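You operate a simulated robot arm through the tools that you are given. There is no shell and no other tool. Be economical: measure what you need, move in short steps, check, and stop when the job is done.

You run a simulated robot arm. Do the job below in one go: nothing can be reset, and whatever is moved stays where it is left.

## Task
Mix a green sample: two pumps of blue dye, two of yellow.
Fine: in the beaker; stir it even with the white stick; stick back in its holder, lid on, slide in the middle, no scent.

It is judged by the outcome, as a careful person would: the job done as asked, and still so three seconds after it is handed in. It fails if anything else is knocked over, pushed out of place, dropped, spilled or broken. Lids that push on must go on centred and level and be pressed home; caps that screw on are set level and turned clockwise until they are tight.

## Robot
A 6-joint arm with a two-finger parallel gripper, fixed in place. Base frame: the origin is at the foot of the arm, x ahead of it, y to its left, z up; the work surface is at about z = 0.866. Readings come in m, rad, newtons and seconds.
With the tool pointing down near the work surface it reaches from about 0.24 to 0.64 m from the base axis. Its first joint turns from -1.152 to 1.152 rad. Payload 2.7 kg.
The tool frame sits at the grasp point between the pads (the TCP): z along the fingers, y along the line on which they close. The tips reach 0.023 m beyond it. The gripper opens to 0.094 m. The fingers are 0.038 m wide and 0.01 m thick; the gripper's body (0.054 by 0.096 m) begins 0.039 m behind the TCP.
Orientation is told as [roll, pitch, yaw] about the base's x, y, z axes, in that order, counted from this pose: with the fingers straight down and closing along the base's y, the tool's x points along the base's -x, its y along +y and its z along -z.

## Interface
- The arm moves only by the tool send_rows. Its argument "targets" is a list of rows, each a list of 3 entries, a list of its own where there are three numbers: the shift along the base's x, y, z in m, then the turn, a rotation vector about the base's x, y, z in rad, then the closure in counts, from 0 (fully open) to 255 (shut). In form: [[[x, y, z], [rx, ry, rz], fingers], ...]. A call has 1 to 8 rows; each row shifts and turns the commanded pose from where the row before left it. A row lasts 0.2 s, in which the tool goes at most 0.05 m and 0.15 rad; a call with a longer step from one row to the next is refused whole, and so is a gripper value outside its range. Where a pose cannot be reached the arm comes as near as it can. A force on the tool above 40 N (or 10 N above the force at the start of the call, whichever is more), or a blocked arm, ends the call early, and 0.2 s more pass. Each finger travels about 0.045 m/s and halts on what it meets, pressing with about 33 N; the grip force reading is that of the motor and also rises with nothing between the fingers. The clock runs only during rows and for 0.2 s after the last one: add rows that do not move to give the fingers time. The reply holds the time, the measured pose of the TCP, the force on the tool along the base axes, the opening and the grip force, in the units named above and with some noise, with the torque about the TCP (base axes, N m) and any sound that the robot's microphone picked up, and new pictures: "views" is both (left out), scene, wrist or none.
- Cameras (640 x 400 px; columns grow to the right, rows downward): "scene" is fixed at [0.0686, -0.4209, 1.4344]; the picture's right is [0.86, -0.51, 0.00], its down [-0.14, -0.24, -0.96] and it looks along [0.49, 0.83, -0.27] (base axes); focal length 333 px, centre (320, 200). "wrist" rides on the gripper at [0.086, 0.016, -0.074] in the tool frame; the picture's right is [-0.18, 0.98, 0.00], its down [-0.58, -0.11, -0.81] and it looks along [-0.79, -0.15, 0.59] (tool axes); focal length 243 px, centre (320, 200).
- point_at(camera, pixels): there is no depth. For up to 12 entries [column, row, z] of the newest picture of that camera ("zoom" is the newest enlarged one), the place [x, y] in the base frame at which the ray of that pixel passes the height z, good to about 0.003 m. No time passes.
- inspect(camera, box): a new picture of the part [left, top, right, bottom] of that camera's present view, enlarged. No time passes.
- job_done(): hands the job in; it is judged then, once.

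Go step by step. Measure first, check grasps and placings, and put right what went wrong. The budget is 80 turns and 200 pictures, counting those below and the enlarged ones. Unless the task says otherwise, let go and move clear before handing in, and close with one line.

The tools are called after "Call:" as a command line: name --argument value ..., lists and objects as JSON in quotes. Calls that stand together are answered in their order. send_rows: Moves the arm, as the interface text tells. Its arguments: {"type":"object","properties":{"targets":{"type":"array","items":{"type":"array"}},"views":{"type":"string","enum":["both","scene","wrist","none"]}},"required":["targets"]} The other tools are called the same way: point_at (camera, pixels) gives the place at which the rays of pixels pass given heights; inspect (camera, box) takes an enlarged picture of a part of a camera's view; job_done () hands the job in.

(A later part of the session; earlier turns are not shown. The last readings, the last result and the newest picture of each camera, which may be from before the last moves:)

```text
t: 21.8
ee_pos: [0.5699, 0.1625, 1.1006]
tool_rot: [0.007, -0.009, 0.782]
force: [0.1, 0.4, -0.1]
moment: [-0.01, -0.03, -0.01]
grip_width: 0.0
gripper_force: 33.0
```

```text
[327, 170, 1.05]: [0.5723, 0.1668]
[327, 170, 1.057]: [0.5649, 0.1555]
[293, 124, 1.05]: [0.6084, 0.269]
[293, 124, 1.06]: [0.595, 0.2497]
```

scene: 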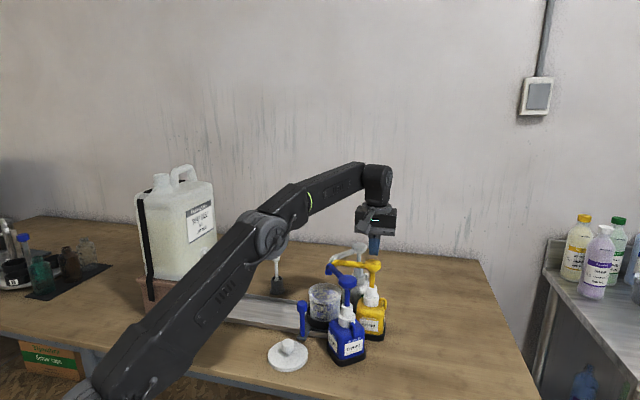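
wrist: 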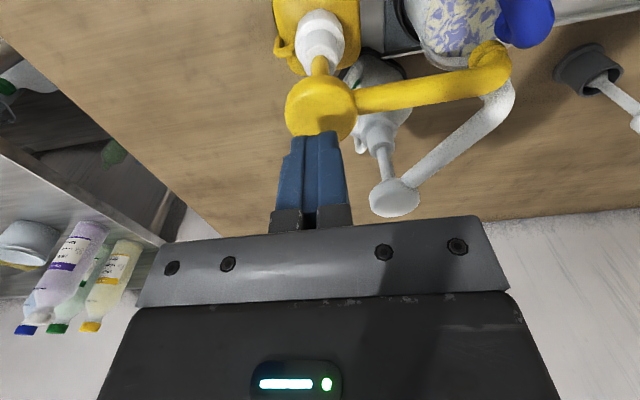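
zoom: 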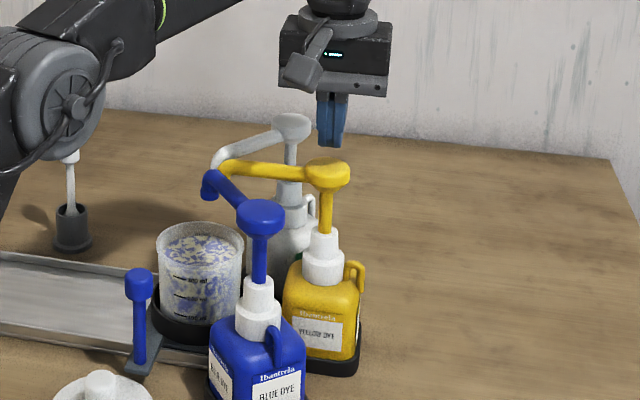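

The yellow head centre averages about (0.566, 0.160), so I'll nudge slightly and press to the bottom.

Call:
send_rows --targets '[[[-0.003, -0.002, -0.018], [-0.005, 0.005, 0], 255], [[0, 0, -0.006], [0, 0, 0], 255], [[0, 0, -0.006], [0, 0, 0], 255], [[0, 0, -0.006], [0, 0, 0], 255], [[0, 0, -0.006], [0, 0, 0], 255], [[0, 0, -0.006], [0, 0, 0], 255]]' --views "scene"

Call:
inspect --camera "scene" --box '[290, 200, 450, 350]'

```text
t: 23.2
ee_pos: [0.5679, 0.1598, 1.0555]
tool_rot: [0.005, -0.004, 0.784]
force: [3.1, -1.7, 5.9]
moment: [-0.1, -0.04, 0.07]
grip_width: 0.0002
gripper_force: 32.6
```

scene: 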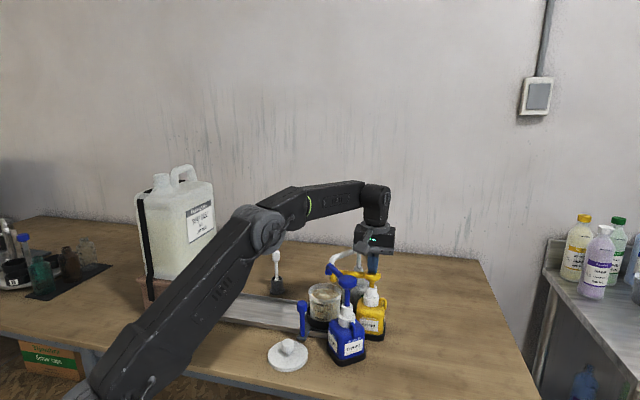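

```text
2.67 times, centred on (370, 275) of scene
```

zoom: 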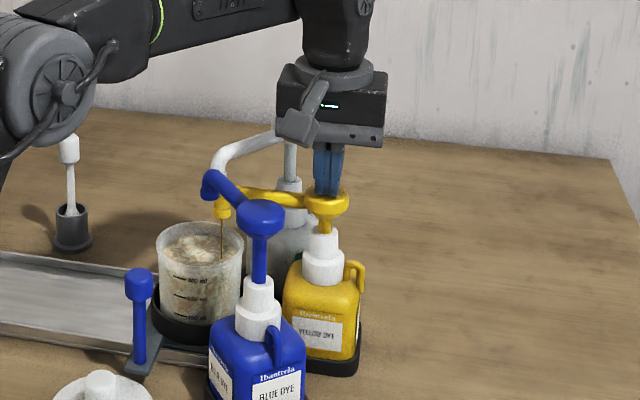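

Yellow is flowing into the beaker. I'll continue to the bottom.

Call:
send_rows --targets '[[[0, 0, -0.006], [0, 0, 0], 255], [[0, 0, -0.006], [0, 0, 0], 255], [[0, 0, -0.004], [0, 0, 0], 255], [[0, 0, -0.003], [0, 0, 0], 255], [[0, 0, -0.002], [0, 0, 0], 255], [[0, 0, 0], [0, 0, 0], 255]]' --views "scene"

Call:
inspect --camera "scene" --box '[290, 200, 450, 350]'

```text
t: 24.3
ee_pos: [0.5677, 0.1594, 1.0425]
tool_rot: [0.002, -0.013, 0.787]
force: [-3.2, -0.5, 9.5]
moment: [-0.16, 0.21, -0.02]
grip_width: 0.0003
gripper_force: 32.9
stopped in row 5: the force on the tool passed its limit (the readings are from after the stop); the commanded pose is now the measured one
```

scene: 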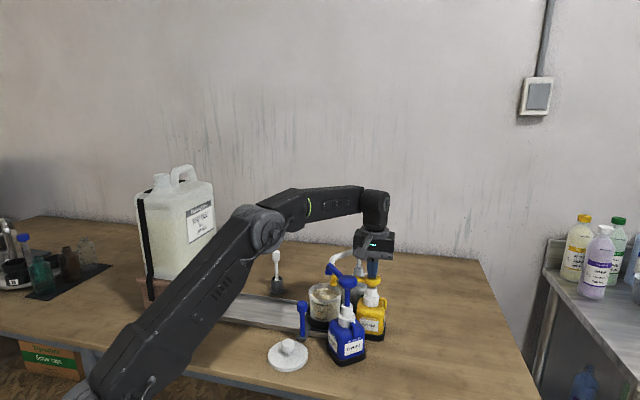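

```text
2.67 times, centred on (370, 275) of scene
```

zoom: 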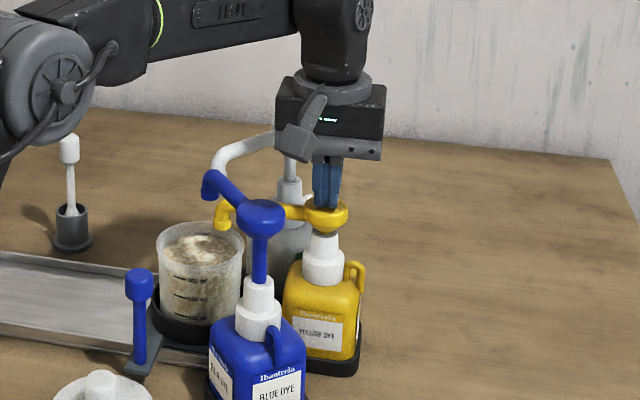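

Bottomed out. I'll release fully, then do the second yellow pump.

Call:
send_rows --targets '[[[0, 0, 0.012], [0, 0.004, 0], 255], [[0, 0, 0.012], [0, 0.004, 0], 255], [[0, 0, 0.015], [0, 0, 0], 255], [[0, 0, 0.018], [0, 0, 0], 255], [[0, 0, 0], [0, 0, 0], 255], [[0, 0, 0], [0, 0, 0], 255], [[0, 0, 0], [0, 0, 0], 255]]' --views "scene"

Call:
inspect --camera "scene" --box '[290, 200, 450, 350]'

```text
t: 25.9
ee_pos: [0.567, 0.1596, 1.0976]
tool_rot: [0.008, -0.003, 0.784]
force: [0.1, -0.2, -0.6]
moment: [0.02, 0.0, -0.05]
grip_width: 0.0002
gripper_force: 33.3
```

scene: 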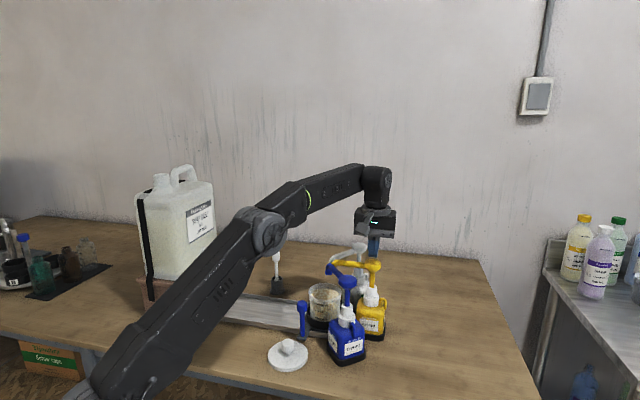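

```text
2.67 times, centred on (370, 275) of scene
```

zoom: 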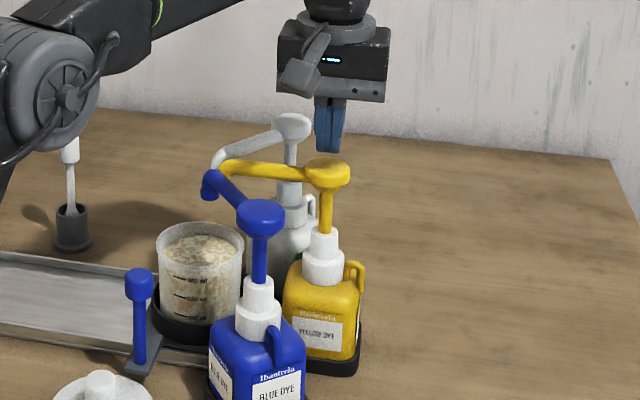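

The yellow head is fully up again. Second yellow pump.

Call:
send_rows --targets '[[[0, 0, -0.018], [0, 0, 0], 255], [[0, 0, -0.006], [0, 0, 0], 255], [[0, 0, -0.006], [0, 0, 0], 255], [[0, 0, -0.006], [0, 0, 0], 255], [[0, 0, -0.006], [0, 0, 0], 255], [[0, 0, -0.006], [0, 0, 0], 255], [[0, 0, -0.005], [0, 0, 0], 255], [[0, 0, -0.002], [0, 0, 0], 255]]' --views "none"

Call:
send_rows --targets '[[[0, 0, -0.003], [0, 0, 0], 255], [[0, 0, -0.002], [0, 0, 0], 255], [[0, 0, -0.002], [0, 0, 0], 255], [[0, 0, 0], [0, 0, 0], 255]]' --views "none"

Call:
inspect --camera "scene" --box '[290, 200, 450, 350]'

```text
t: 27.7
ee_pos: [0.5662, 0.1609, 1.0429]
tool_rot: [0.008, -0.004, 0.786]
force: [2.4, -2.1, 7.6]
moment: [-0.17, 0.04, 0.08]
grip_width: 0.0
gripper_force: 33.4
```

```text
t: 28.7
ee_pos: [0.5674, 0.1603, 1.0409]
tool_rot: [0.004, -0.012, 0.786]
force: [-4.0, 0.3, 35.1]
moment: [-0.43, 0.53, -0.07]
grip_width: 0.0
gripper_force: 33.3
```

```text
2.67 times, centred on (370, 275) of scene
```

zoom: 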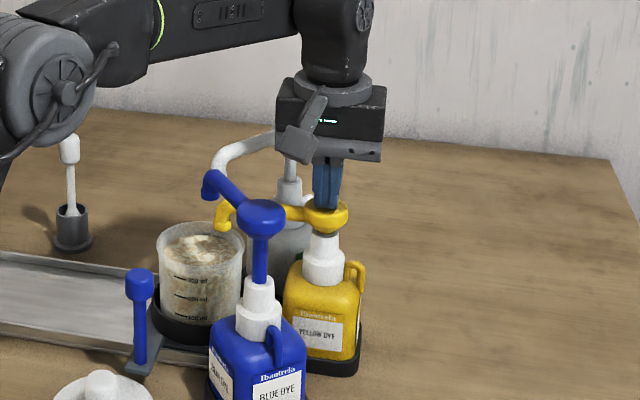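

All four pumps are done. I'll rise off, let the yellow head return, and go back over the handle post with the fingers open to straddle.

Call:
send_rows --targets '[[[0, 0, 0.012], [-0.004, 0.008, 0], 255], [[0, 0, 0.015], [0, 0, 0], 255], [[0, 0, 0.03], [0, 0, 0], 255], [[0, 0, 0.035], [0, 0, 0], 255], [[-0.0465, 0.01, 0], [0, 0, 0], 255], [[-0.0465, 0.01, 0], [0, 0, 0], 200], [[-0.0465, 0.01, 0], [0, 0, 0], 150], [[-0.0465, 0.0105, 0], [0, 0, 0], 140]]' --views "none"

Call:
send_rows --targets '[[[0, 0, -0.04], [0, 0, 0], 140], [[0, 0, -0.04], [0, 0, 0], 140], [[0, 0, 0], [0, 0, 0], 140]]' --views "both"

Call:
inspect --camera "scene" --box '[240, 220, 400, 370]'

```text
t: 30.5
ee_pos: [0.378, 0.2, 1.1262]
tool_rot: [0.012, 0.007, 0.785]
force: [0.0, -0.8, 0.7]
moment: [-0.02, 0.02, 0.03]
grip_width: 0.0422
gripper_force: 0.0
```

```text
t: 31.3
ee_pos: [0.3811, 0.1976, 1.0479]
tool_rot: [0.012, 0.006, 0.786]
force: [-0.2, 0.0, 0.0]
moment: [0.01, -0.01, 0.02]
grip_width: 0.0424
gripper_force: 0.1
```

scene: 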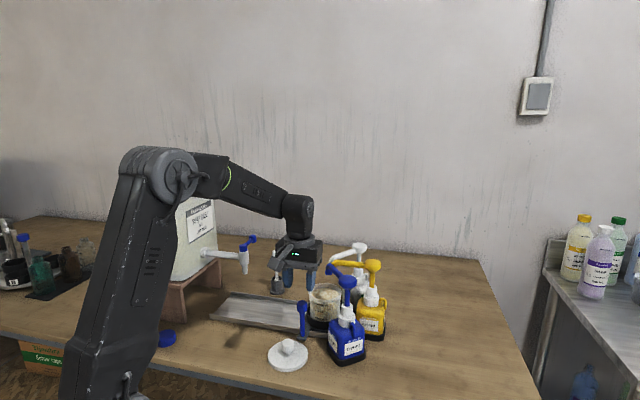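
wrist: 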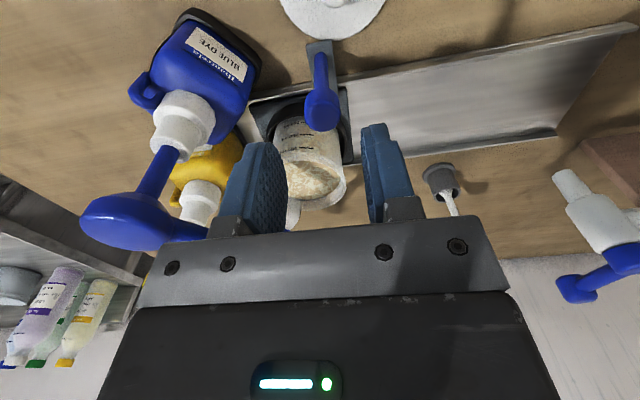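

```text
2.67 times, centred on (320, 295) of scene
```

zoom: 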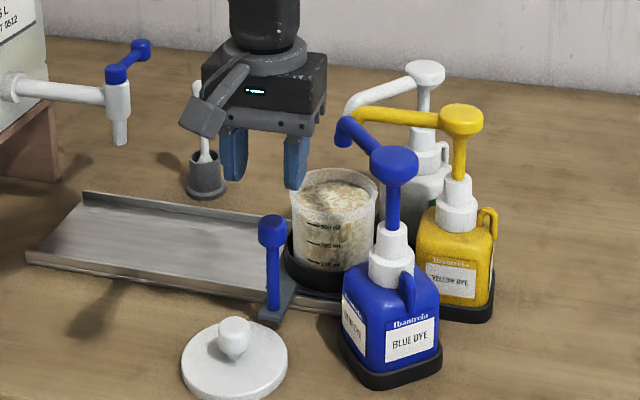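

The post is centred between the fingers. I'll descend around it and pull the carriage back toward the middle.

Call:
send_rows --targets '[[[0, 0, -0.03], [-0.01, -0.006, 0], 140], [[0, 0, -0.03], [0, 0, 0], 140], [[0, 0, -0.017], [0, 0, 0], 140], [[-0.008, 0.008, 0], [0, 0, 0], 140], [[-0.012, 0.012, 0], [0, 0, 0], 140], [[-0.014, 0.014, 0], [0, 0, 0], 140], [[-0.014, 0.014, 0], [0, 0, 0], 140], [[-0.014, 0.014, 0], [0, 0, 0], 140]]' --views "none"

Call:
send_rows --targets '[[[-0.01, 0.01, 0], [0, 0, 0], 140], [[0, 0, 0], [0, 0, 0], 140], [[0, 0, 0], [0, 0, 0], 140]]' --views "both"

Call:
inspect --camera "scene" --box '[200, 220, 400, 370]'

```text
t: 33.1
ee_pos: [0.3194, 0.2626, 0.9701]
tool_rot: [0.001, 0.008, 0.786]
force: [0.0, 0.0, 0.0]
moment: [-0.04, 0.02, 0.0]
grip_width: 0.0425
gripper_force: 0.0
```

```text
t: 33.9
ee_pos: [0.3093, 0.2729, 0.9711]
tool_rot: [-0.002, 0.009, 0.786]
force: [0.6, -0.5, -0.2]
moment: [0.0, 0.01, -0.03]
grip_width: 0.0423
gripper_force: 0.2
```

scene: 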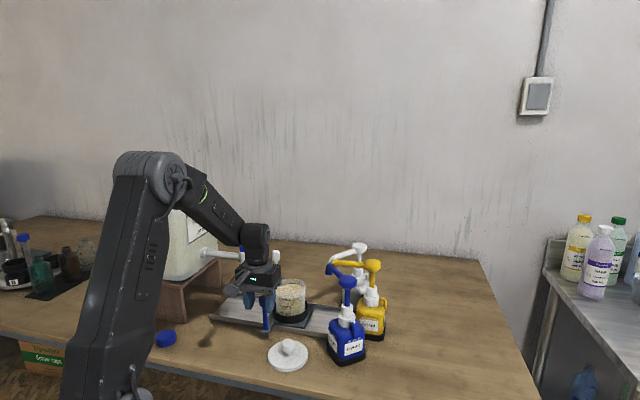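
wrist: 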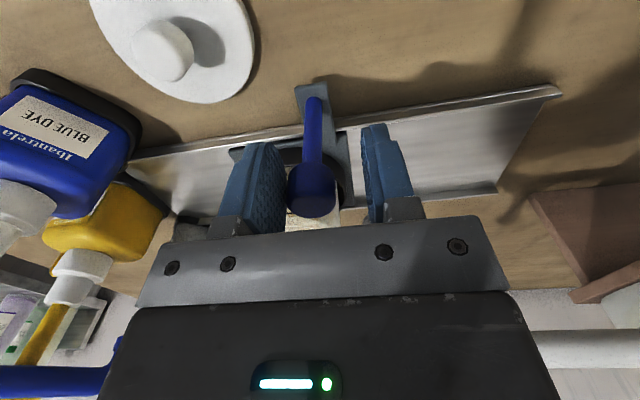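

```text
2.67 times, centred on (300, 295) of scene
```

zoom: 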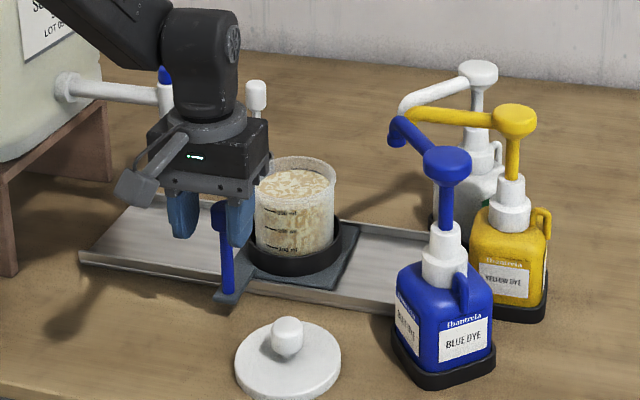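

The carriage still needs about 2 cm more to reach its original spot (the handle base is at zoom (227,295), originally (207,297)). I'll finish the pull.

Call:
send_rows --targets '[[[-0.008, 0.008, 0], [0, 0, 0], 140], [[-0.0065, 0.0065, 0], [0, 0, 0], 140], [[0, 0, 0], [0, 0, 0], 140], [[0, 0, 0], [0, 0, 0], 140]]' --views "none"

Call:
inspect --camera "scene" --box '[180, 230, 420, 380]'

```text
t: 34.9
ee_pos: [0.2938, 0.2864, 0.9714]
tool_rot: [0.001, 0.01, 0.786]
force: [1.4, -0.4, 0.2]
moment: [0.04, -0.03, 0.01]
grip_width: 0.0433
gripper_force: 1.1
```

```text
2.67 times, centred on (300, 305) of scene
```

zoom: 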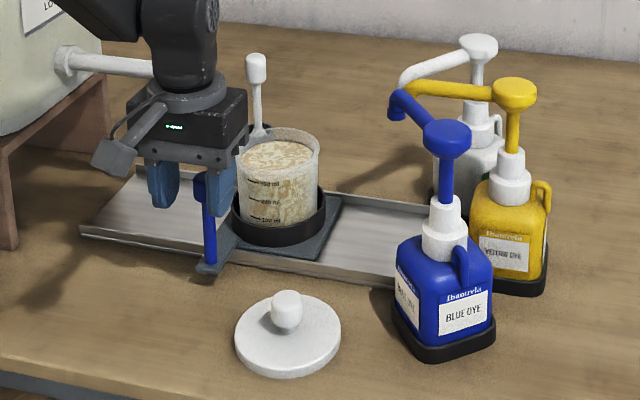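

The carriage is back exactly at its original place. I'll rise and move toward the stick for a closer look.

Call:
send_rows --targets '[[[0.004, -0.004, 0], [0, -0.008, 0], 130], [[0, 0, 0.045], [0, 0, 0], 130], [[0, 0, 0.05], [0, 0, 0], 100], [[0, 0, 0.05], [0, 0, 0], 60], [[0, 0, 0.035], [0, 0, 0], 40], [[0.03, 0.03, 0], [0, 0, 0], 40], [[0.03, 0.03, 0], [0, 0, 0], 40], [[0, 0, 0], [0, 0, 0], 40]]' --views "both"

Call:
inspect --camera "wrist" --box '[260, 60, 500, 210]'

Call:
inspect --camera "scene" --box '[230, 225, 330, 340]'

```text
t: 36.7
ee_pos: [0.3596, 0.3442, 1.1531]
tool_rot: [-0.006, 0.003, 0.784]
force: [-0.8, 0.1, 0.1]
moment: [0.0, -0.02, 0.0]
grip_width: 0.0792
gripper_force: 0.1
```

scene: 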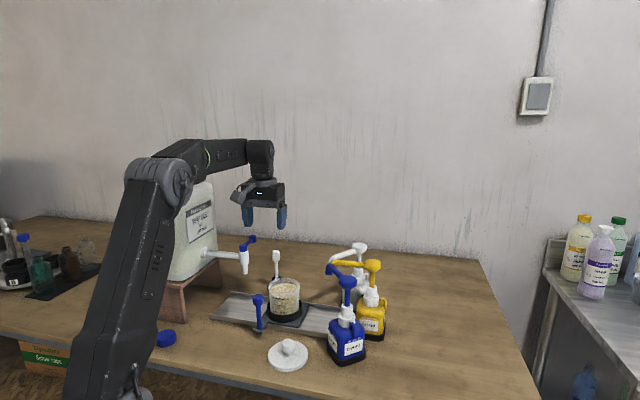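
wrist: 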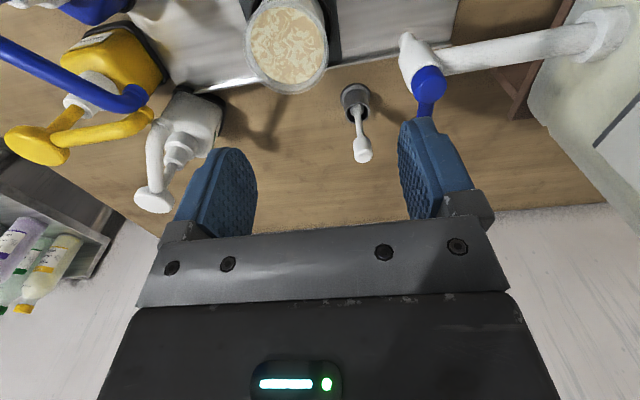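

```text
2.67 times, centred on (380, 135) of wrist
```

zoom: 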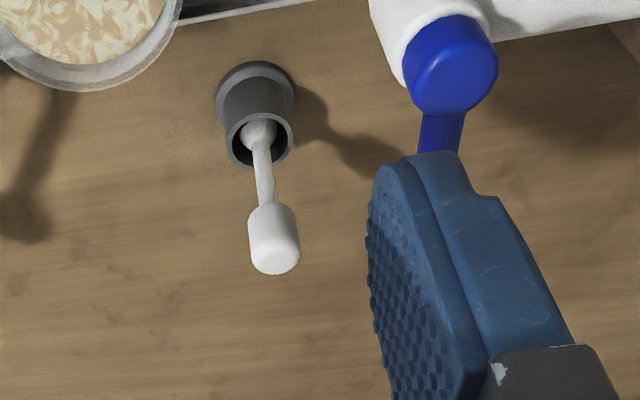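

```text
3.48 times, centred on (280, 282) of scene
```

zoom: 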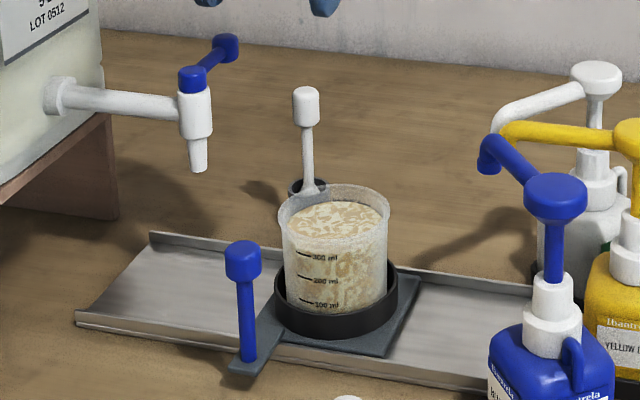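

Call:
point_at --camera "wrist" --pixels '[[357.5, 112.5, 0.89], [357.5, 112.5, 0.9], [357.5, 112.5, 0.91], [355.6, 94.5, 0.868], [364.25, 158.5, 0.99], [364.25, 158.5, 1.0], [364.25, 158.5, 1.01], [428.75, 84.4, 1.02], [428.75, 84.4, 1.05]]'

Call:
point_at --camera "scene" --pixels '[[276.3, 278.3, 0.89], [276.3, 278.3, 0.9], [276.3, 278.3, 0.91], [276, 250.8, 0.99], [276, 250.8, 1.0], [276, 250.8, 1.01], [242.6, 246, 1.02], [242.6, 246, 1.05], [253, 237.5, 1.04], [253, 237.5, 1.06]]'

```text
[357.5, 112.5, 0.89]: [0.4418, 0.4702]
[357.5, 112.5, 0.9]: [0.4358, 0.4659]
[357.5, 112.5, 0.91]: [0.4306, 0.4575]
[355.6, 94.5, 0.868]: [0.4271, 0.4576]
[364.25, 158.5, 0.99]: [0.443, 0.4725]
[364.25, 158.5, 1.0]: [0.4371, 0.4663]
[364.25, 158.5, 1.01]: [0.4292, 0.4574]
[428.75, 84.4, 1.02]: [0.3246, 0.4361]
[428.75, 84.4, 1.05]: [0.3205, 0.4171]
```

```text
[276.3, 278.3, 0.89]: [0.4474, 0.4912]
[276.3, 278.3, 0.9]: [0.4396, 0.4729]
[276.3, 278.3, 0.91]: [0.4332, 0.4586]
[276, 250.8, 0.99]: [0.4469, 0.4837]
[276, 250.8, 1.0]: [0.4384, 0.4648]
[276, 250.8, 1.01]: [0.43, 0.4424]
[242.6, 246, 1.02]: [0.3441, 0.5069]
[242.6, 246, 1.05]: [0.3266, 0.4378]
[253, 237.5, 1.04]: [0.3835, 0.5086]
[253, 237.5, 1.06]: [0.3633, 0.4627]
```

The stick is nearly vertical: cap top (0.435, 0.464, 1.0), holder centre (0.431, 0.459). The tap lever end near (0.375, 0.485, 1.05) would be too close at this yaw, so I'll turn another +90° so the camera and the wide side face away from the tap.

Call:
send_rows --targets '[[[0, 0, 0.01], [0, 0, 0.15], 40], [[0, 0, 0], [0, 0, 0.15], 80], [[0, 0, 0], [0, 0, 0.15], 120], [[0, 0, 0], [0, 0, 0.15], 120], [[0, 0, 0], [0, 0, 0.15], 120], [[0, 0, 0], [0, 0, 0.15], 120], [[0, 0, 0], [0, 0, 0.15], 120], [[0, 0, 0], [0, 0, 0.15], 120]]' --views "none"

Call:
send_rows --targets '[[[0, 0, 0], [0, 0, 0.15], 120], [[0, 0, 0], [0, 0, 0.15], 120], [[0, 0, 0], [0, 0, 0.07], 120], [[0.02, 0.03, 0], [0, 0, 0], 120], [[0.02, 0.03, 0], [0, 0, 0], 120], [[0.02, 0.03, 0], [0, 0, 0], 120], [[0, 0, 0], [0, 0, 0], 120]]' --views "both"

```text
t: 38.5
ee_pos: [0.3584, 0.3425, 1.1599]
tool_rot: [-0.006, 0.003, 1.987]
force: [0.6, -0.9, -0.2]
moment: [-0.01, 0.0, 0.0]
grip_width: 0.0497
gripper_force: 0.0
```

```text
t: 40.1
ee_pos: [0.4059, 0.4177, 1.1562]
tool_rot: [-0.004, 0.004, 2.355]
force: [1.1, 0.3, 0.1]
moment: [-0.02, -0.02, 0.01]
grip_width: 0.0496
gripper_force: 0.1
out of reach, approached as far as the arm can: row 6
```

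scene: 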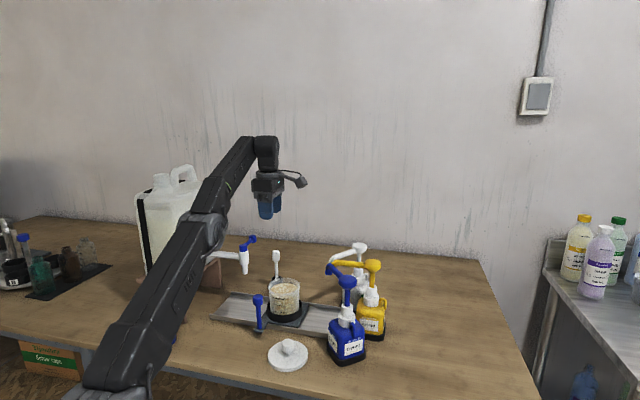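
wrist: 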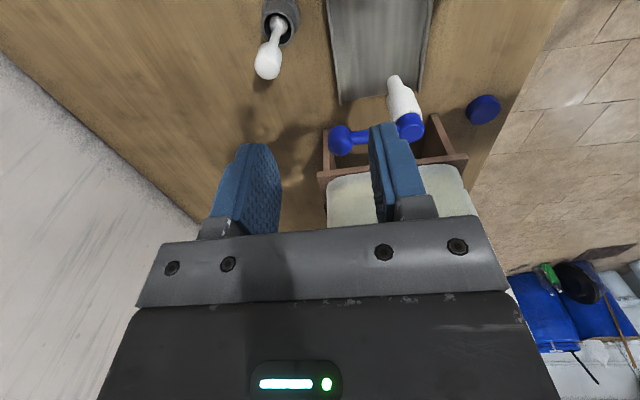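

Yaw 2.355 works. This new azimuth lets me measure the stick cap at (267,66) and the lever end at (341,140).

Call:
point_at --camera "wrist" --pixels '[[267, 66, 0.99], [267, 66, 1.0], [283, 22, 0.91], [341, 140, 1.045], [341, 140, 1.06], [410, 122, 1.045], [410, 122, 1.06]]'

Call:
inspect --camera "wrist" --box '[220, 0, 460, 150]'

```text
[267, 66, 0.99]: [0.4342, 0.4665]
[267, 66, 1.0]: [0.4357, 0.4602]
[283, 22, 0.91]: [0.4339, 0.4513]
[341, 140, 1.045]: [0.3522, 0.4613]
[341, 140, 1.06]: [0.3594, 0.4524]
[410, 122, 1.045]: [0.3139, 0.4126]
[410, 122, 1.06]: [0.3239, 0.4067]
```

```text
2.67 times, centred on (340, 75) of wrist
```

zoom: 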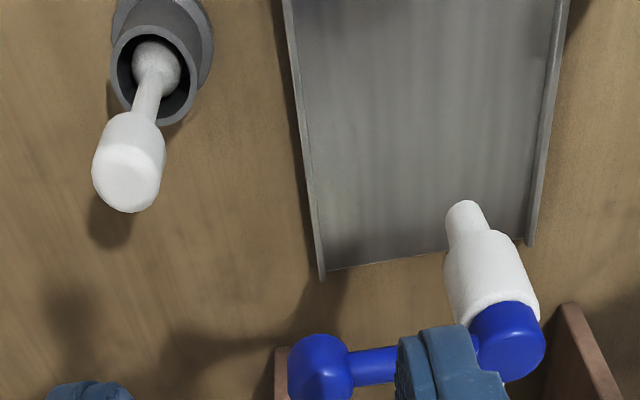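

The lever is clear of this approach. I'll move above the cap at a lower height where the arm can reach.

Call:
send_rows --targets '[[[0, 0, -0.04], [0, 0, 0], 120], [[0.015, 0.022, -0.02], [0, 0, 0], 120], [[0.0145, 0.023, -0.025], [0, 0, 0], 120], [[0, 0, 0], [0, 0, 0], 120]]' --views "both"

Call:
inspect --camera "scene" --box '[220, 200, 340, 320]'

```text
t: 41.1
ee_pos: [0.4234, 0.4489, 1.0638]
tool_rot: [-0.005, 0.004, 2.354]
force: [0.1, -0.8, -0.1]
moment: [0.02, -0.01, -0.01]
grip_width: 0.0498
gripper_force: 0.0
out of reach, approached as far as the arm can: row 3
```

scene: 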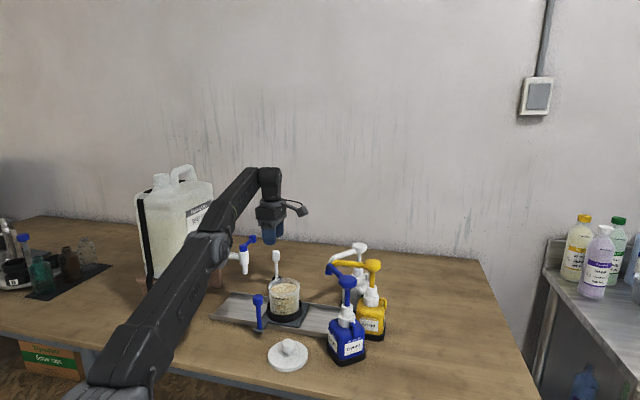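
wrist: 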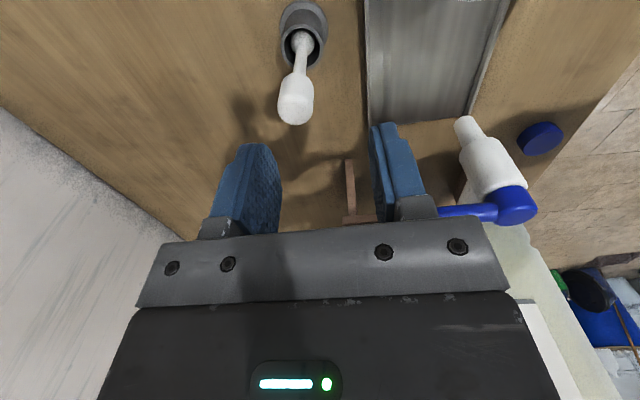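

```text
3.33 times, centred on (280, 260) of scene
```

zoom: 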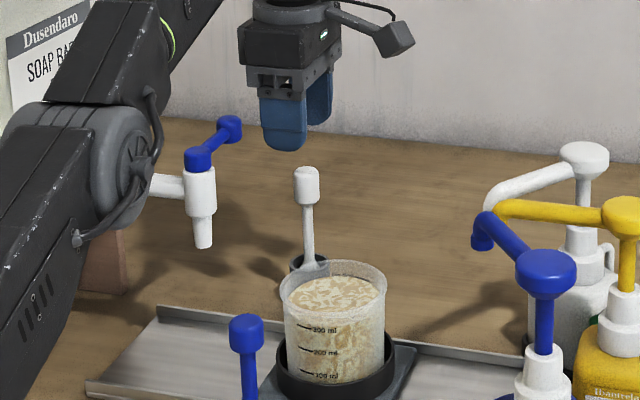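

Call:
point_at --camera "wrist" --pixels '[[295, 110, 0.99], [295, 110, 1.0], [303, 45, 0.91]]'

Call:
send_rows --targets '[[[0, 0, -0.015], [0, 0, 0], 120], [[0.005, 0.006, 0], [0, 0, 0], 120], [[0, 0, 0], [0, 0, 0], 120]]' --views "none"

```text
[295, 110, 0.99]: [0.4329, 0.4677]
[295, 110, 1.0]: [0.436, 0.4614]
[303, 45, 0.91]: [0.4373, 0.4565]
```

```text
t: 41.9
ee_pos: [0.4268, 0.4509, 1.0483]
tool_rot: [-0.005, 0.004, 2.355]
force: [-0.8, 0.0, -0.6]
moment: [-0.01, 0.03, 0.01]
grip_width: 0.0496
gripper_force: 0.0
out of reach, approached as far as the arm can: row 2
```

Call:
send_rows --targets '[[[0, 0, -0.012], [0, 0, 0], 60], [[0.003, 0.004, -0.01], [0, 0, 0], 40], [[0.003, 0.004, 0], [0, 0, 0], 40], [[0, 0, 0], [0, 0, 0], 40]]' --views "none"

Call:
inspect --camera "scene" --box '[220, 200, 340, 320]'

Call:
inspect --camera "wrist" --box '[160, 40, 480, 240]'

```text
t: 42.9
ee_pos: [0.4307, 0.4552, 1.0257]
tool_rot: [-0.005, 0.005, 2.355]
force: [0.6, 0.3, 0.2]
moment: [0.03, 0.0, -0.02]
grip_width: 0.0791
gripper_force: 0.0
out of reach, approached as far as the arm can: row 3
```

```text
3.33 times, centred on (280, 260) of scene
```

zoom: 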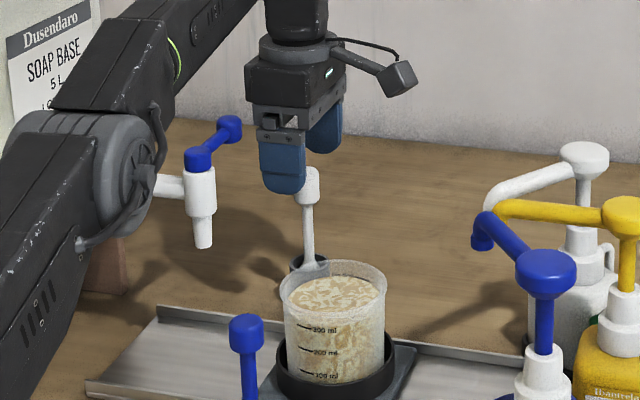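

```text
2.00 times, centred on (320, 140) of wrist
```

zoom: 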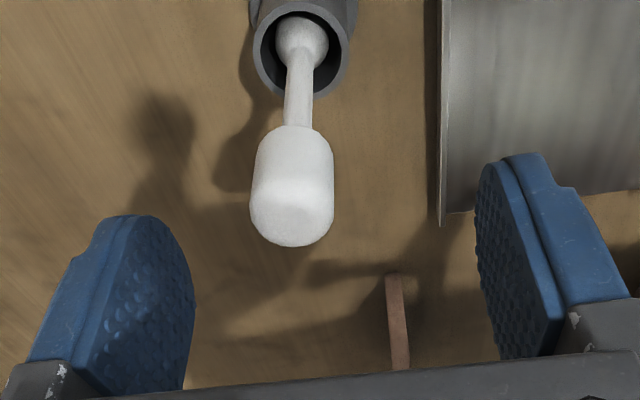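

The cap sits between the open fingers. I'll descend to its height, edging outward, then close.

Call:
send_rows --targets '[[[0, 0, -0.014], [0, 0, 0], 40], [[0.002, 0.003, -0.014], [0, 0, 0], 40], [[0.002, 0.003, 0], [0, 0, 0], 40], [[0, 0, 0], [0, 0, 0], 40]]' --views "both"

Call:
inspect --camera "wrist" --box '[160, 40, 480, 240]'

Call:
inspect --camera "scene" --box '[220, 200, 340, 320]'

```text
t: 43.9
ee_pos: [0.4348, 0.4625, 0.9978]
tool_rot: [-0.004, 0.003, 2.355]
force: [-0.6, -0.4, -0.5]
moment: [0.0, 0.03, -0.01]
grip_width: 0.079
gripper_force: 0.0
```

scene: 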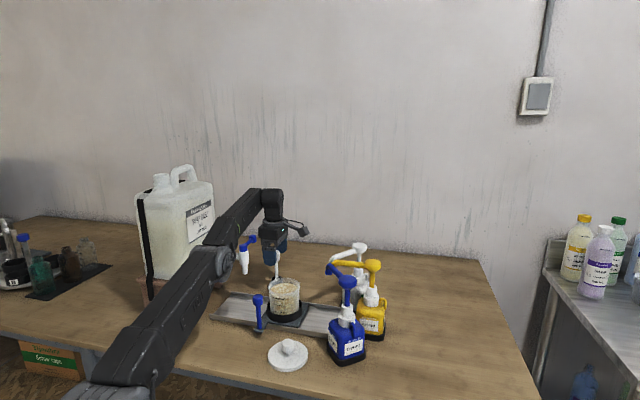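
wrist: 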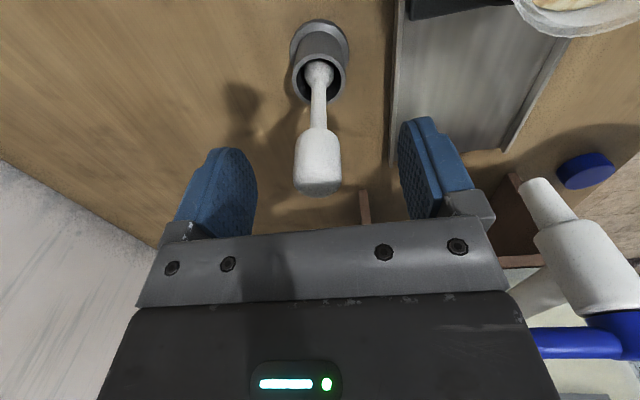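

```text
2.00 times, centred on (320, 140) of wrist
```

zoom: 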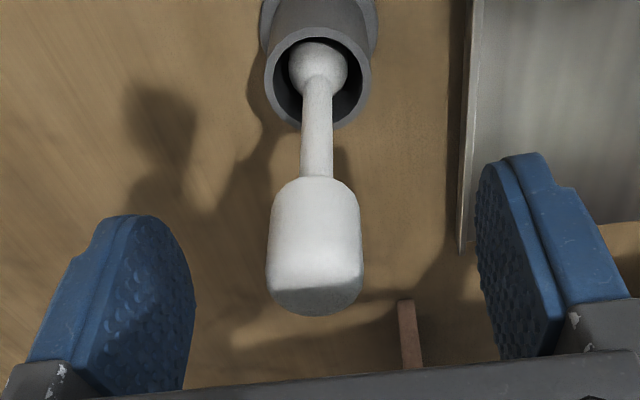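

```text
3.33 times, centred on (280, 260) of scene
```

zoom: 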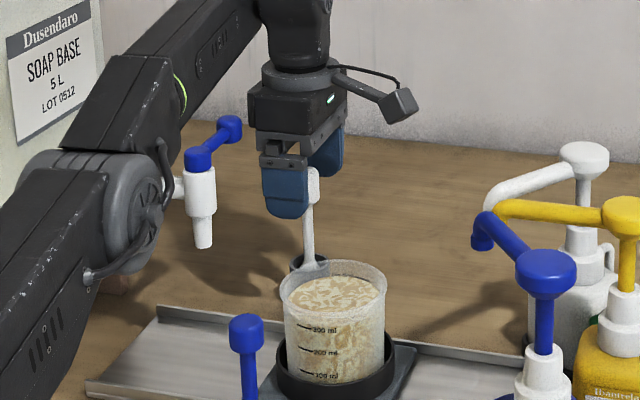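

The cap is between the pads, slightly toward the camera side. I'll nudge 2 mm and close on it.

Call:
send_rows --targets '[[[0.002, -0.002, -0.002], [0, 0, 0], 120], [[0, 0, 0], [0, 0, 0], 180], [[0, 0, 0], [0, 0, 0], 200], [[0, 0, 0], [0, 0, 0], 255], [[0, 0, 0], [0, 0, 0], 255], [[0, 0, 0], [0, 0, 0], 255]]' --views "wrist"

Call:
inspect --camera "scene" --box '[220, 200, 340, 320]'

```text
t: 45.3
ee_pos: [0.437, 0.4605, 0.9965]
tool_rot: [-0.004, 0.004, 2.355]
force: [0.7, -0.2, 0.4]
moment: [-0.01, -0.04, 0.0]
grip_width: 0.0221
gripper_force: 33.2
```

wrist: 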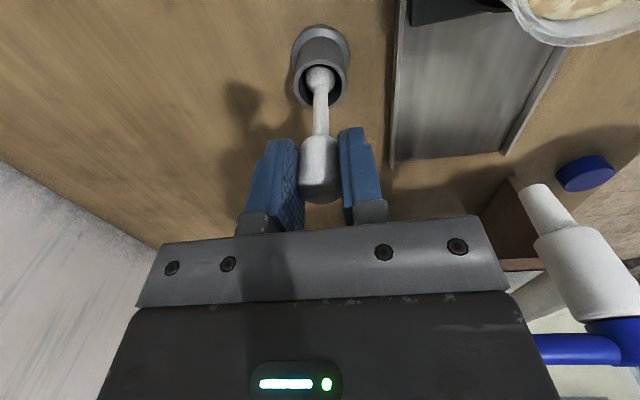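

```text
3.33 times, centred on (280, 260) of scene
```

zoom: 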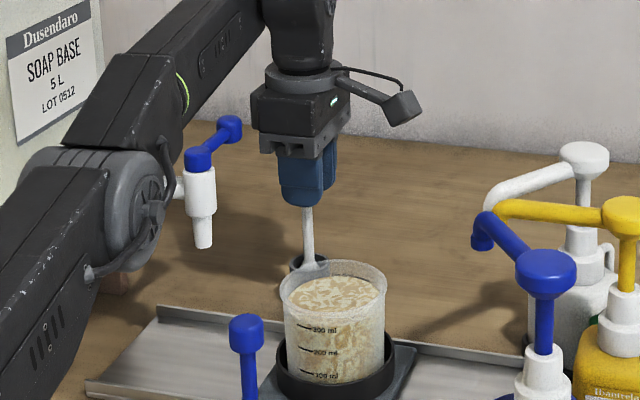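

The cap is held firmly (0.022 m). Reach shrinks with height, so I'll lift with a slight inward arc and tilt that keeps the stick's lower end centred in the holder.

Call:
send_rows --targets '[[[-0.0017, -0.0017, 0.012], [0.014, -0.014, 0], 255], [[-0.0017, -0.0017, 0.012], [0.014, -0.014, 0], 255], [[-0.0017, -0.0017, 0.012], [0.014, -0.014, 0], 255], [[0, 0, 0], [0, 0, 0], 255]]' --views "wrist"

Call:
inspect --camera "scene" --box '[220, 200, 340, 320]'

```text
t: 46.3
ee_pos: [0.4316, 0.4552, 1.0323]
tool_rot: [-0.065, 0.004, 2.354]
force: [0.2, 0.0, -0.8]
moment: [0.03, 0.03, -0.01]
grip_width: 0.0217
gripper_force: 33.2
```

wrist: 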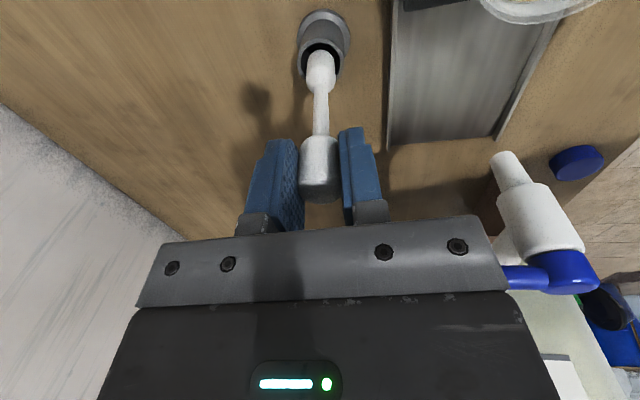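

```text
3.33 times, centred on (280, 260) of scene
```

zoom: 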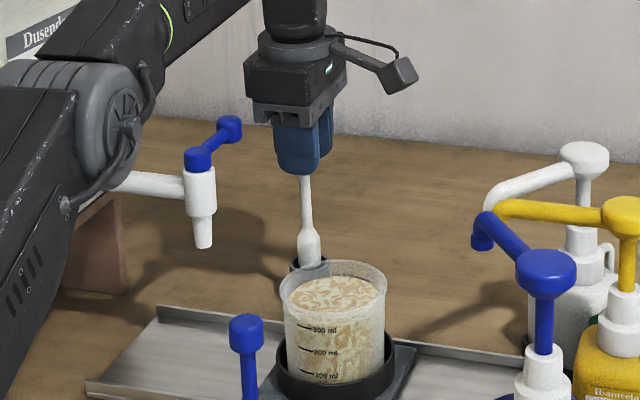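

Call:
send_rows --targets '[[[-0.002, -0.002, 0.012], [0.014, -0.014, 0], 255], [[-0.002, -0.002, 0.012], [0.014, -0.014, 0], 255], [[-0.002, -0.003, 0.014], [0.01, -0.01, 0], 255], [[-0.006, -0.012, 0.02], [0, 0, 0], 255], [[-0.006, -0.012, 0.02], [0, 0, 0], 255], [[0, 0, 0], [0, 0, 0], 255]]' --views "both"

Call:
inspect --camera "scene" --box '[220, 200, 340, 320]'

```text
t: 47.7
ee_pos: [0.4125, 0.4236, 1.1103]
tool_rot: [-0.118, 0.004, 2.354]
force: [0.4, -0.6, -0.2]
moment: [0.01, -0.01, -0.04]
grip_width: 0.0216
gripper_force: 32.8
```

scene: 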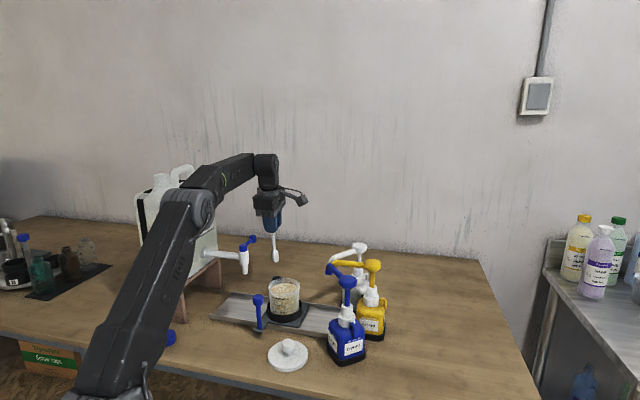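
wrist: 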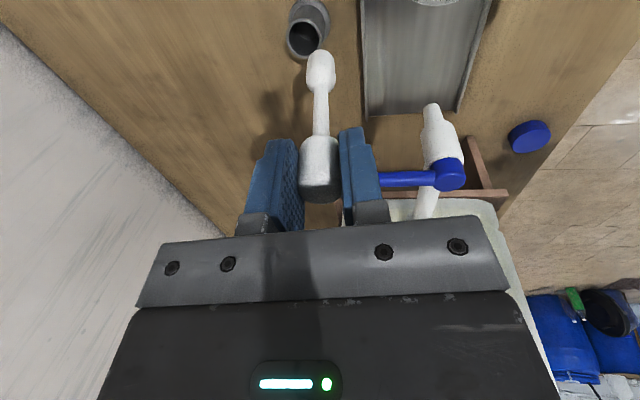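

```text
3.33 times, centred on (280, 260) of scene
```

zoom: 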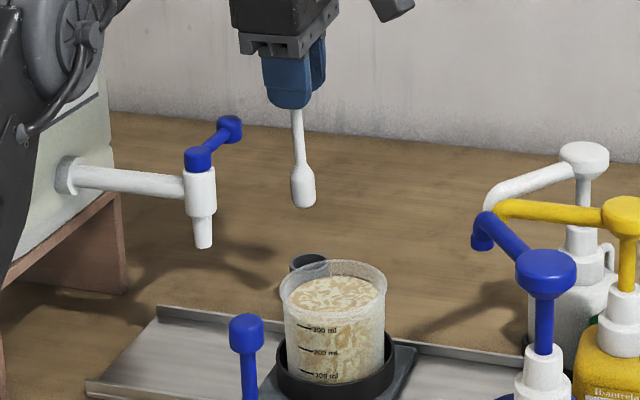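

The stick is out of the holder. I'll straighten it and move above the beaker centre (0.392, 0.326).

Call:
send_rows --targets '[[[-0.005, -0.015, 0.005], [-0.04, 0.04, 0], 255], [[-0.005, -0.02, 0], [-0.04, 0.04, 0], 255], [[-0.005, -0.03, 0], [0, 0, 0], 255], [[-0.0055, -0.0326, 0], [0, 0, 0], 255], [[0, 0, 0], [0, 0, 0], 255]]' --views "both"

Call:
inspect --camera "scene" --box '[220, 200, 340, 320]'

Call:
inspect --camera "wrist" --box '[200, 0, 440, 200]'

```text
t: 48.9
ee_pos: [0.3946, 0.324, 1.1156]
tool_rot: [-0.005, 0.004, 2.354]
force: [-0.5, 0.1, 0.3]
moment: [-0.01, 0.0, 0.03]
grip_width: 0.022
gripper_force: 33.0
```

scene: 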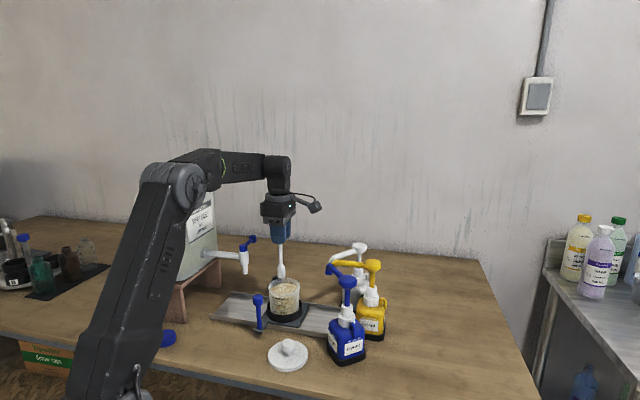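
wrist: 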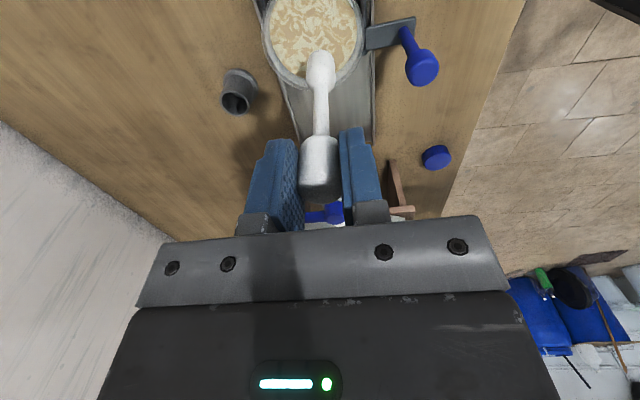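

```text
3.33 times, centred on (280, 260) of scene
```

zoom: 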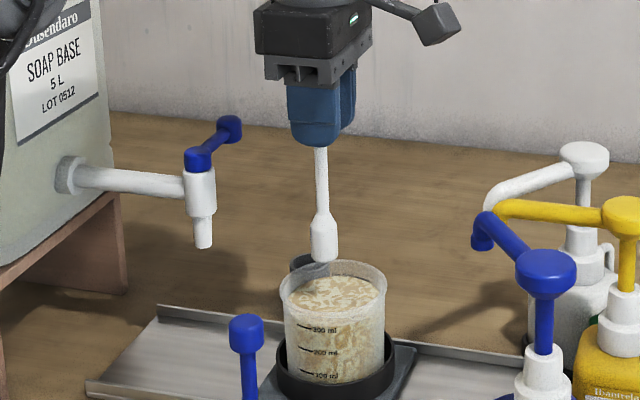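

```text
2.00 times, centred on (320, 100) of wrist
```

zoom: 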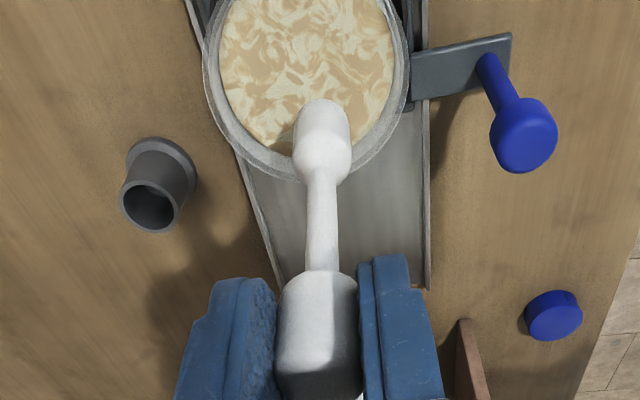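

Call:
point_at --camera "scene" --pixels '[[281.2, 277, 0.97], [281.2, 277, 0.98], [281.2, 277, 0.99], [281.2, 277, 1.0]]'

Call:
point_at --camera "wrist" --pixels '[[313, 36, 0.957], [313, 36, 0.94], [321, 62, 0.98], [321, 62, 0.995], [262, 30, 0.957], [365, 30, 0.957], [313, 88, 0.957]]'

```text
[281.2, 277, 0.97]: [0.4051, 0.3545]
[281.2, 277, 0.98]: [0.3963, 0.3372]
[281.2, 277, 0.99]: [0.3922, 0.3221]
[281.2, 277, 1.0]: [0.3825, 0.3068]
```

```text
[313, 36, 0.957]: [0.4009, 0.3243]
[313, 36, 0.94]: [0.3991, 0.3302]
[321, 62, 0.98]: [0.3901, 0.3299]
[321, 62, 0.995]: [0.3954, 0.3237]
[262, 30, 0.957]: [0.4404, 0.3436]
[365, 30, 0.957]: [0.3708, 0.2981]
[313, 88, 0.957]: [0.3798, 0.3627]
```

The stick tip is at TCP −0.128 m and the beaker centre is about (0.396, 0.325). I'll lower the tip into the liquid, staying just above the floor.

Call:
send_rows --targets '[[[0.001, 0.001, -0.025], [0, 0, 0], 255], [[0, 0, -0.025], [0, 0, 0], 255], [[0, 0, -0.02], [0, 0, 0], 255], [[0, 0, -0.015], [0, 0, 0], 255], [[0, 0, -0.005], [0, 0, 0], 255], [[0, 0, 0], [0, 0, 0], 255]]' --views "none"

Call:
inspect --camera "scene" --box '[220, 200, 340, 320]'

Call:
inspect --camera "wrist" --box '[200, 0, 440, 200]'

```text
t: 50.3
ee_pos: [0.3942, 0.3258, 1.0265]
tool_rot: [-0.005, 0.003, 2.356]
force: [-0.1, -0.3, 0.1]
moment: [0.01, -0.01, 0.0]
grip_width: 0.0218
gripper_force: 33.1
```

```text
3.33 times, centred on (280, 260) of scene
```

zoom: 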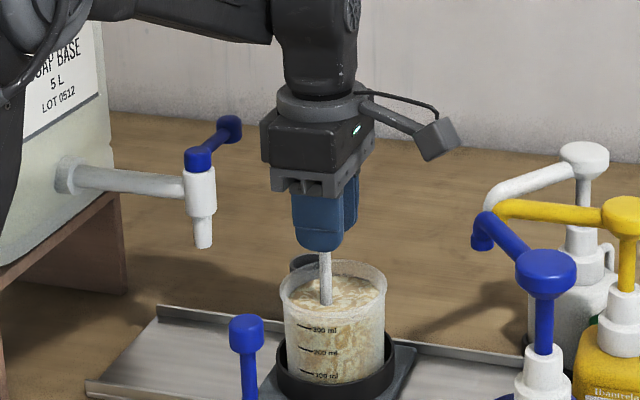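

```text
2.00 times, centred on (320, 100) of wrist
```

zoom: 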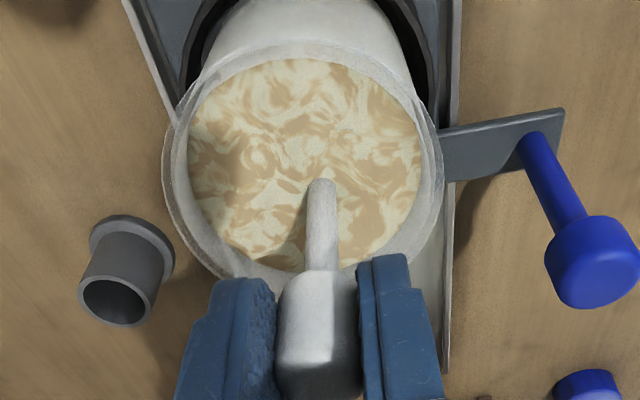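

The stick is submerged near the centre with no contact forces. I'll stir in circles of 14 mm radius.

Call:
send_rows --targets '[[[0.014, 0, 0], [0, 0, 0], 255]]' --views "none"

Call:
send_rows --targets '[[[-0.0041, 0.0099, 0], [0, 0, 0], 255], [[-0.0099, 0.0041, 0], [0, 0, 0], 255], [[-0.0099, -0.0041, 0], [0, 0, 0], 255], [[-0.0041, -0.0099, 0], [0, 0, 0], 255], [[0.0041, -0.0099, 0], [0, 0, 0], 255], [[0.0099, -0.0041, 0], [0, 0, 0], 255], [[0.0099, 0.0041, 0], [0, 0, 0], 255], [[0.0041, 0.0099, 0], [0, 0, 0], 255]]' --views "none"

Call:
send_rows --targets '[[[-0.0041, 0.0099, 0], [0, 0, 0], 255], [[-0.0099, 0.0041, 0], [0, 0, 0], 255], [[-0.0099, -0.0041, 0], [0, 0, 0], 255], [[-0.0041, -0.0099, 0], [0, 0, 0], 255], [[0.0041, -0.0099, 0], [0, 0, 0], 255], [[0.0099, -0.0041, 0], [0, 0, 0], 255], [[0.0099, 0.0041, 0], [0, 0, 0], 255], [[0.0041, 0.0099, 0], [0, 0, 0], 255]]' --views "both"

Call:
inspect --camera "wrist" --box '[200, 0, 440, 200]'

```text
t: 50.7
ee_pos: [0.4067, 0.3264, 1.0254]
tool_rot: [-0.005, 0.003, 2.355]
force: [-0.6, -0.4, -0.2]
moment: [-0.03, -0.02, 0.06]
grip_width: 0.0217
gripper_force: 33.2
```

```text
t: 52.5
ee_pos: [0.4074, 0.3261, 1.0252]
tool_rot: [-0.005, 0.003, 2.356]
force: [0.3, 1.0, 0.0]
moment: [-0.04, -0.01, -0.01]
grip_width: 0.0218
gripper_force: 33.2
```

```text
t: 54.3
ee_pos: [0.4092, 0.3262, 1.0237]
tool_rot: [-0.006, 0.005, 2.353]
force: [-0.2, 0.2, -0.6]
moment: [0.01, -0.04, -0.01]
grip_width: 0.0217
gripper_force: 33.2
```

scene: 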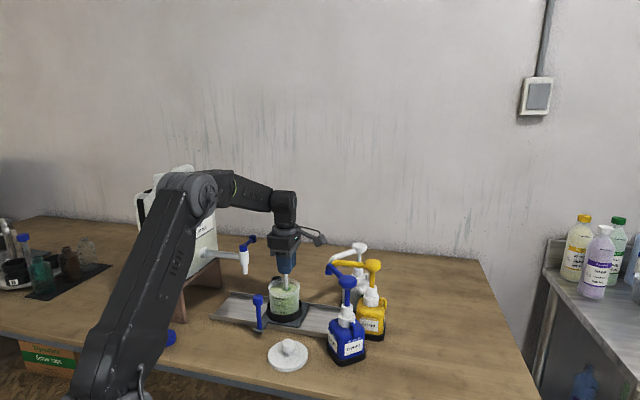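
wrist: 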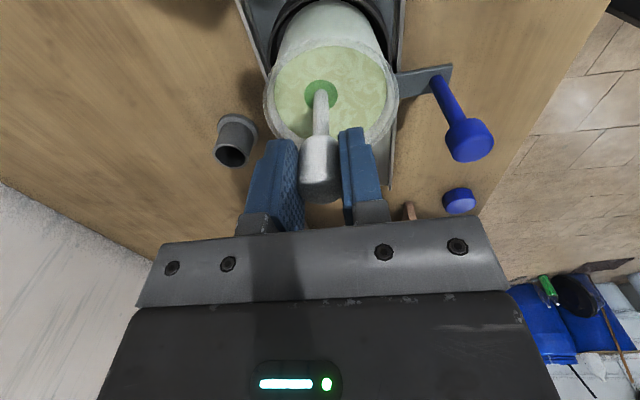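

```text
2.00 times, centred on (320, 100) of wrist
```

zoom: 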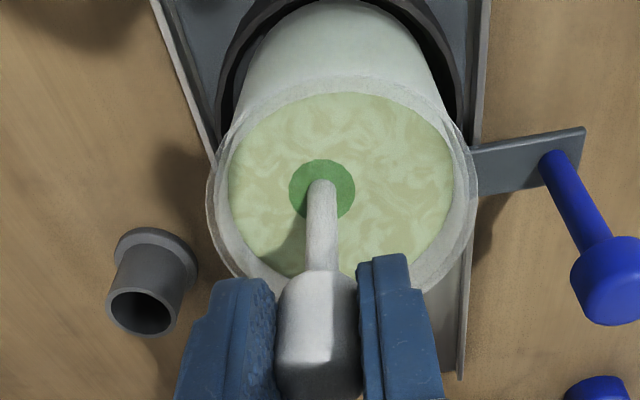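

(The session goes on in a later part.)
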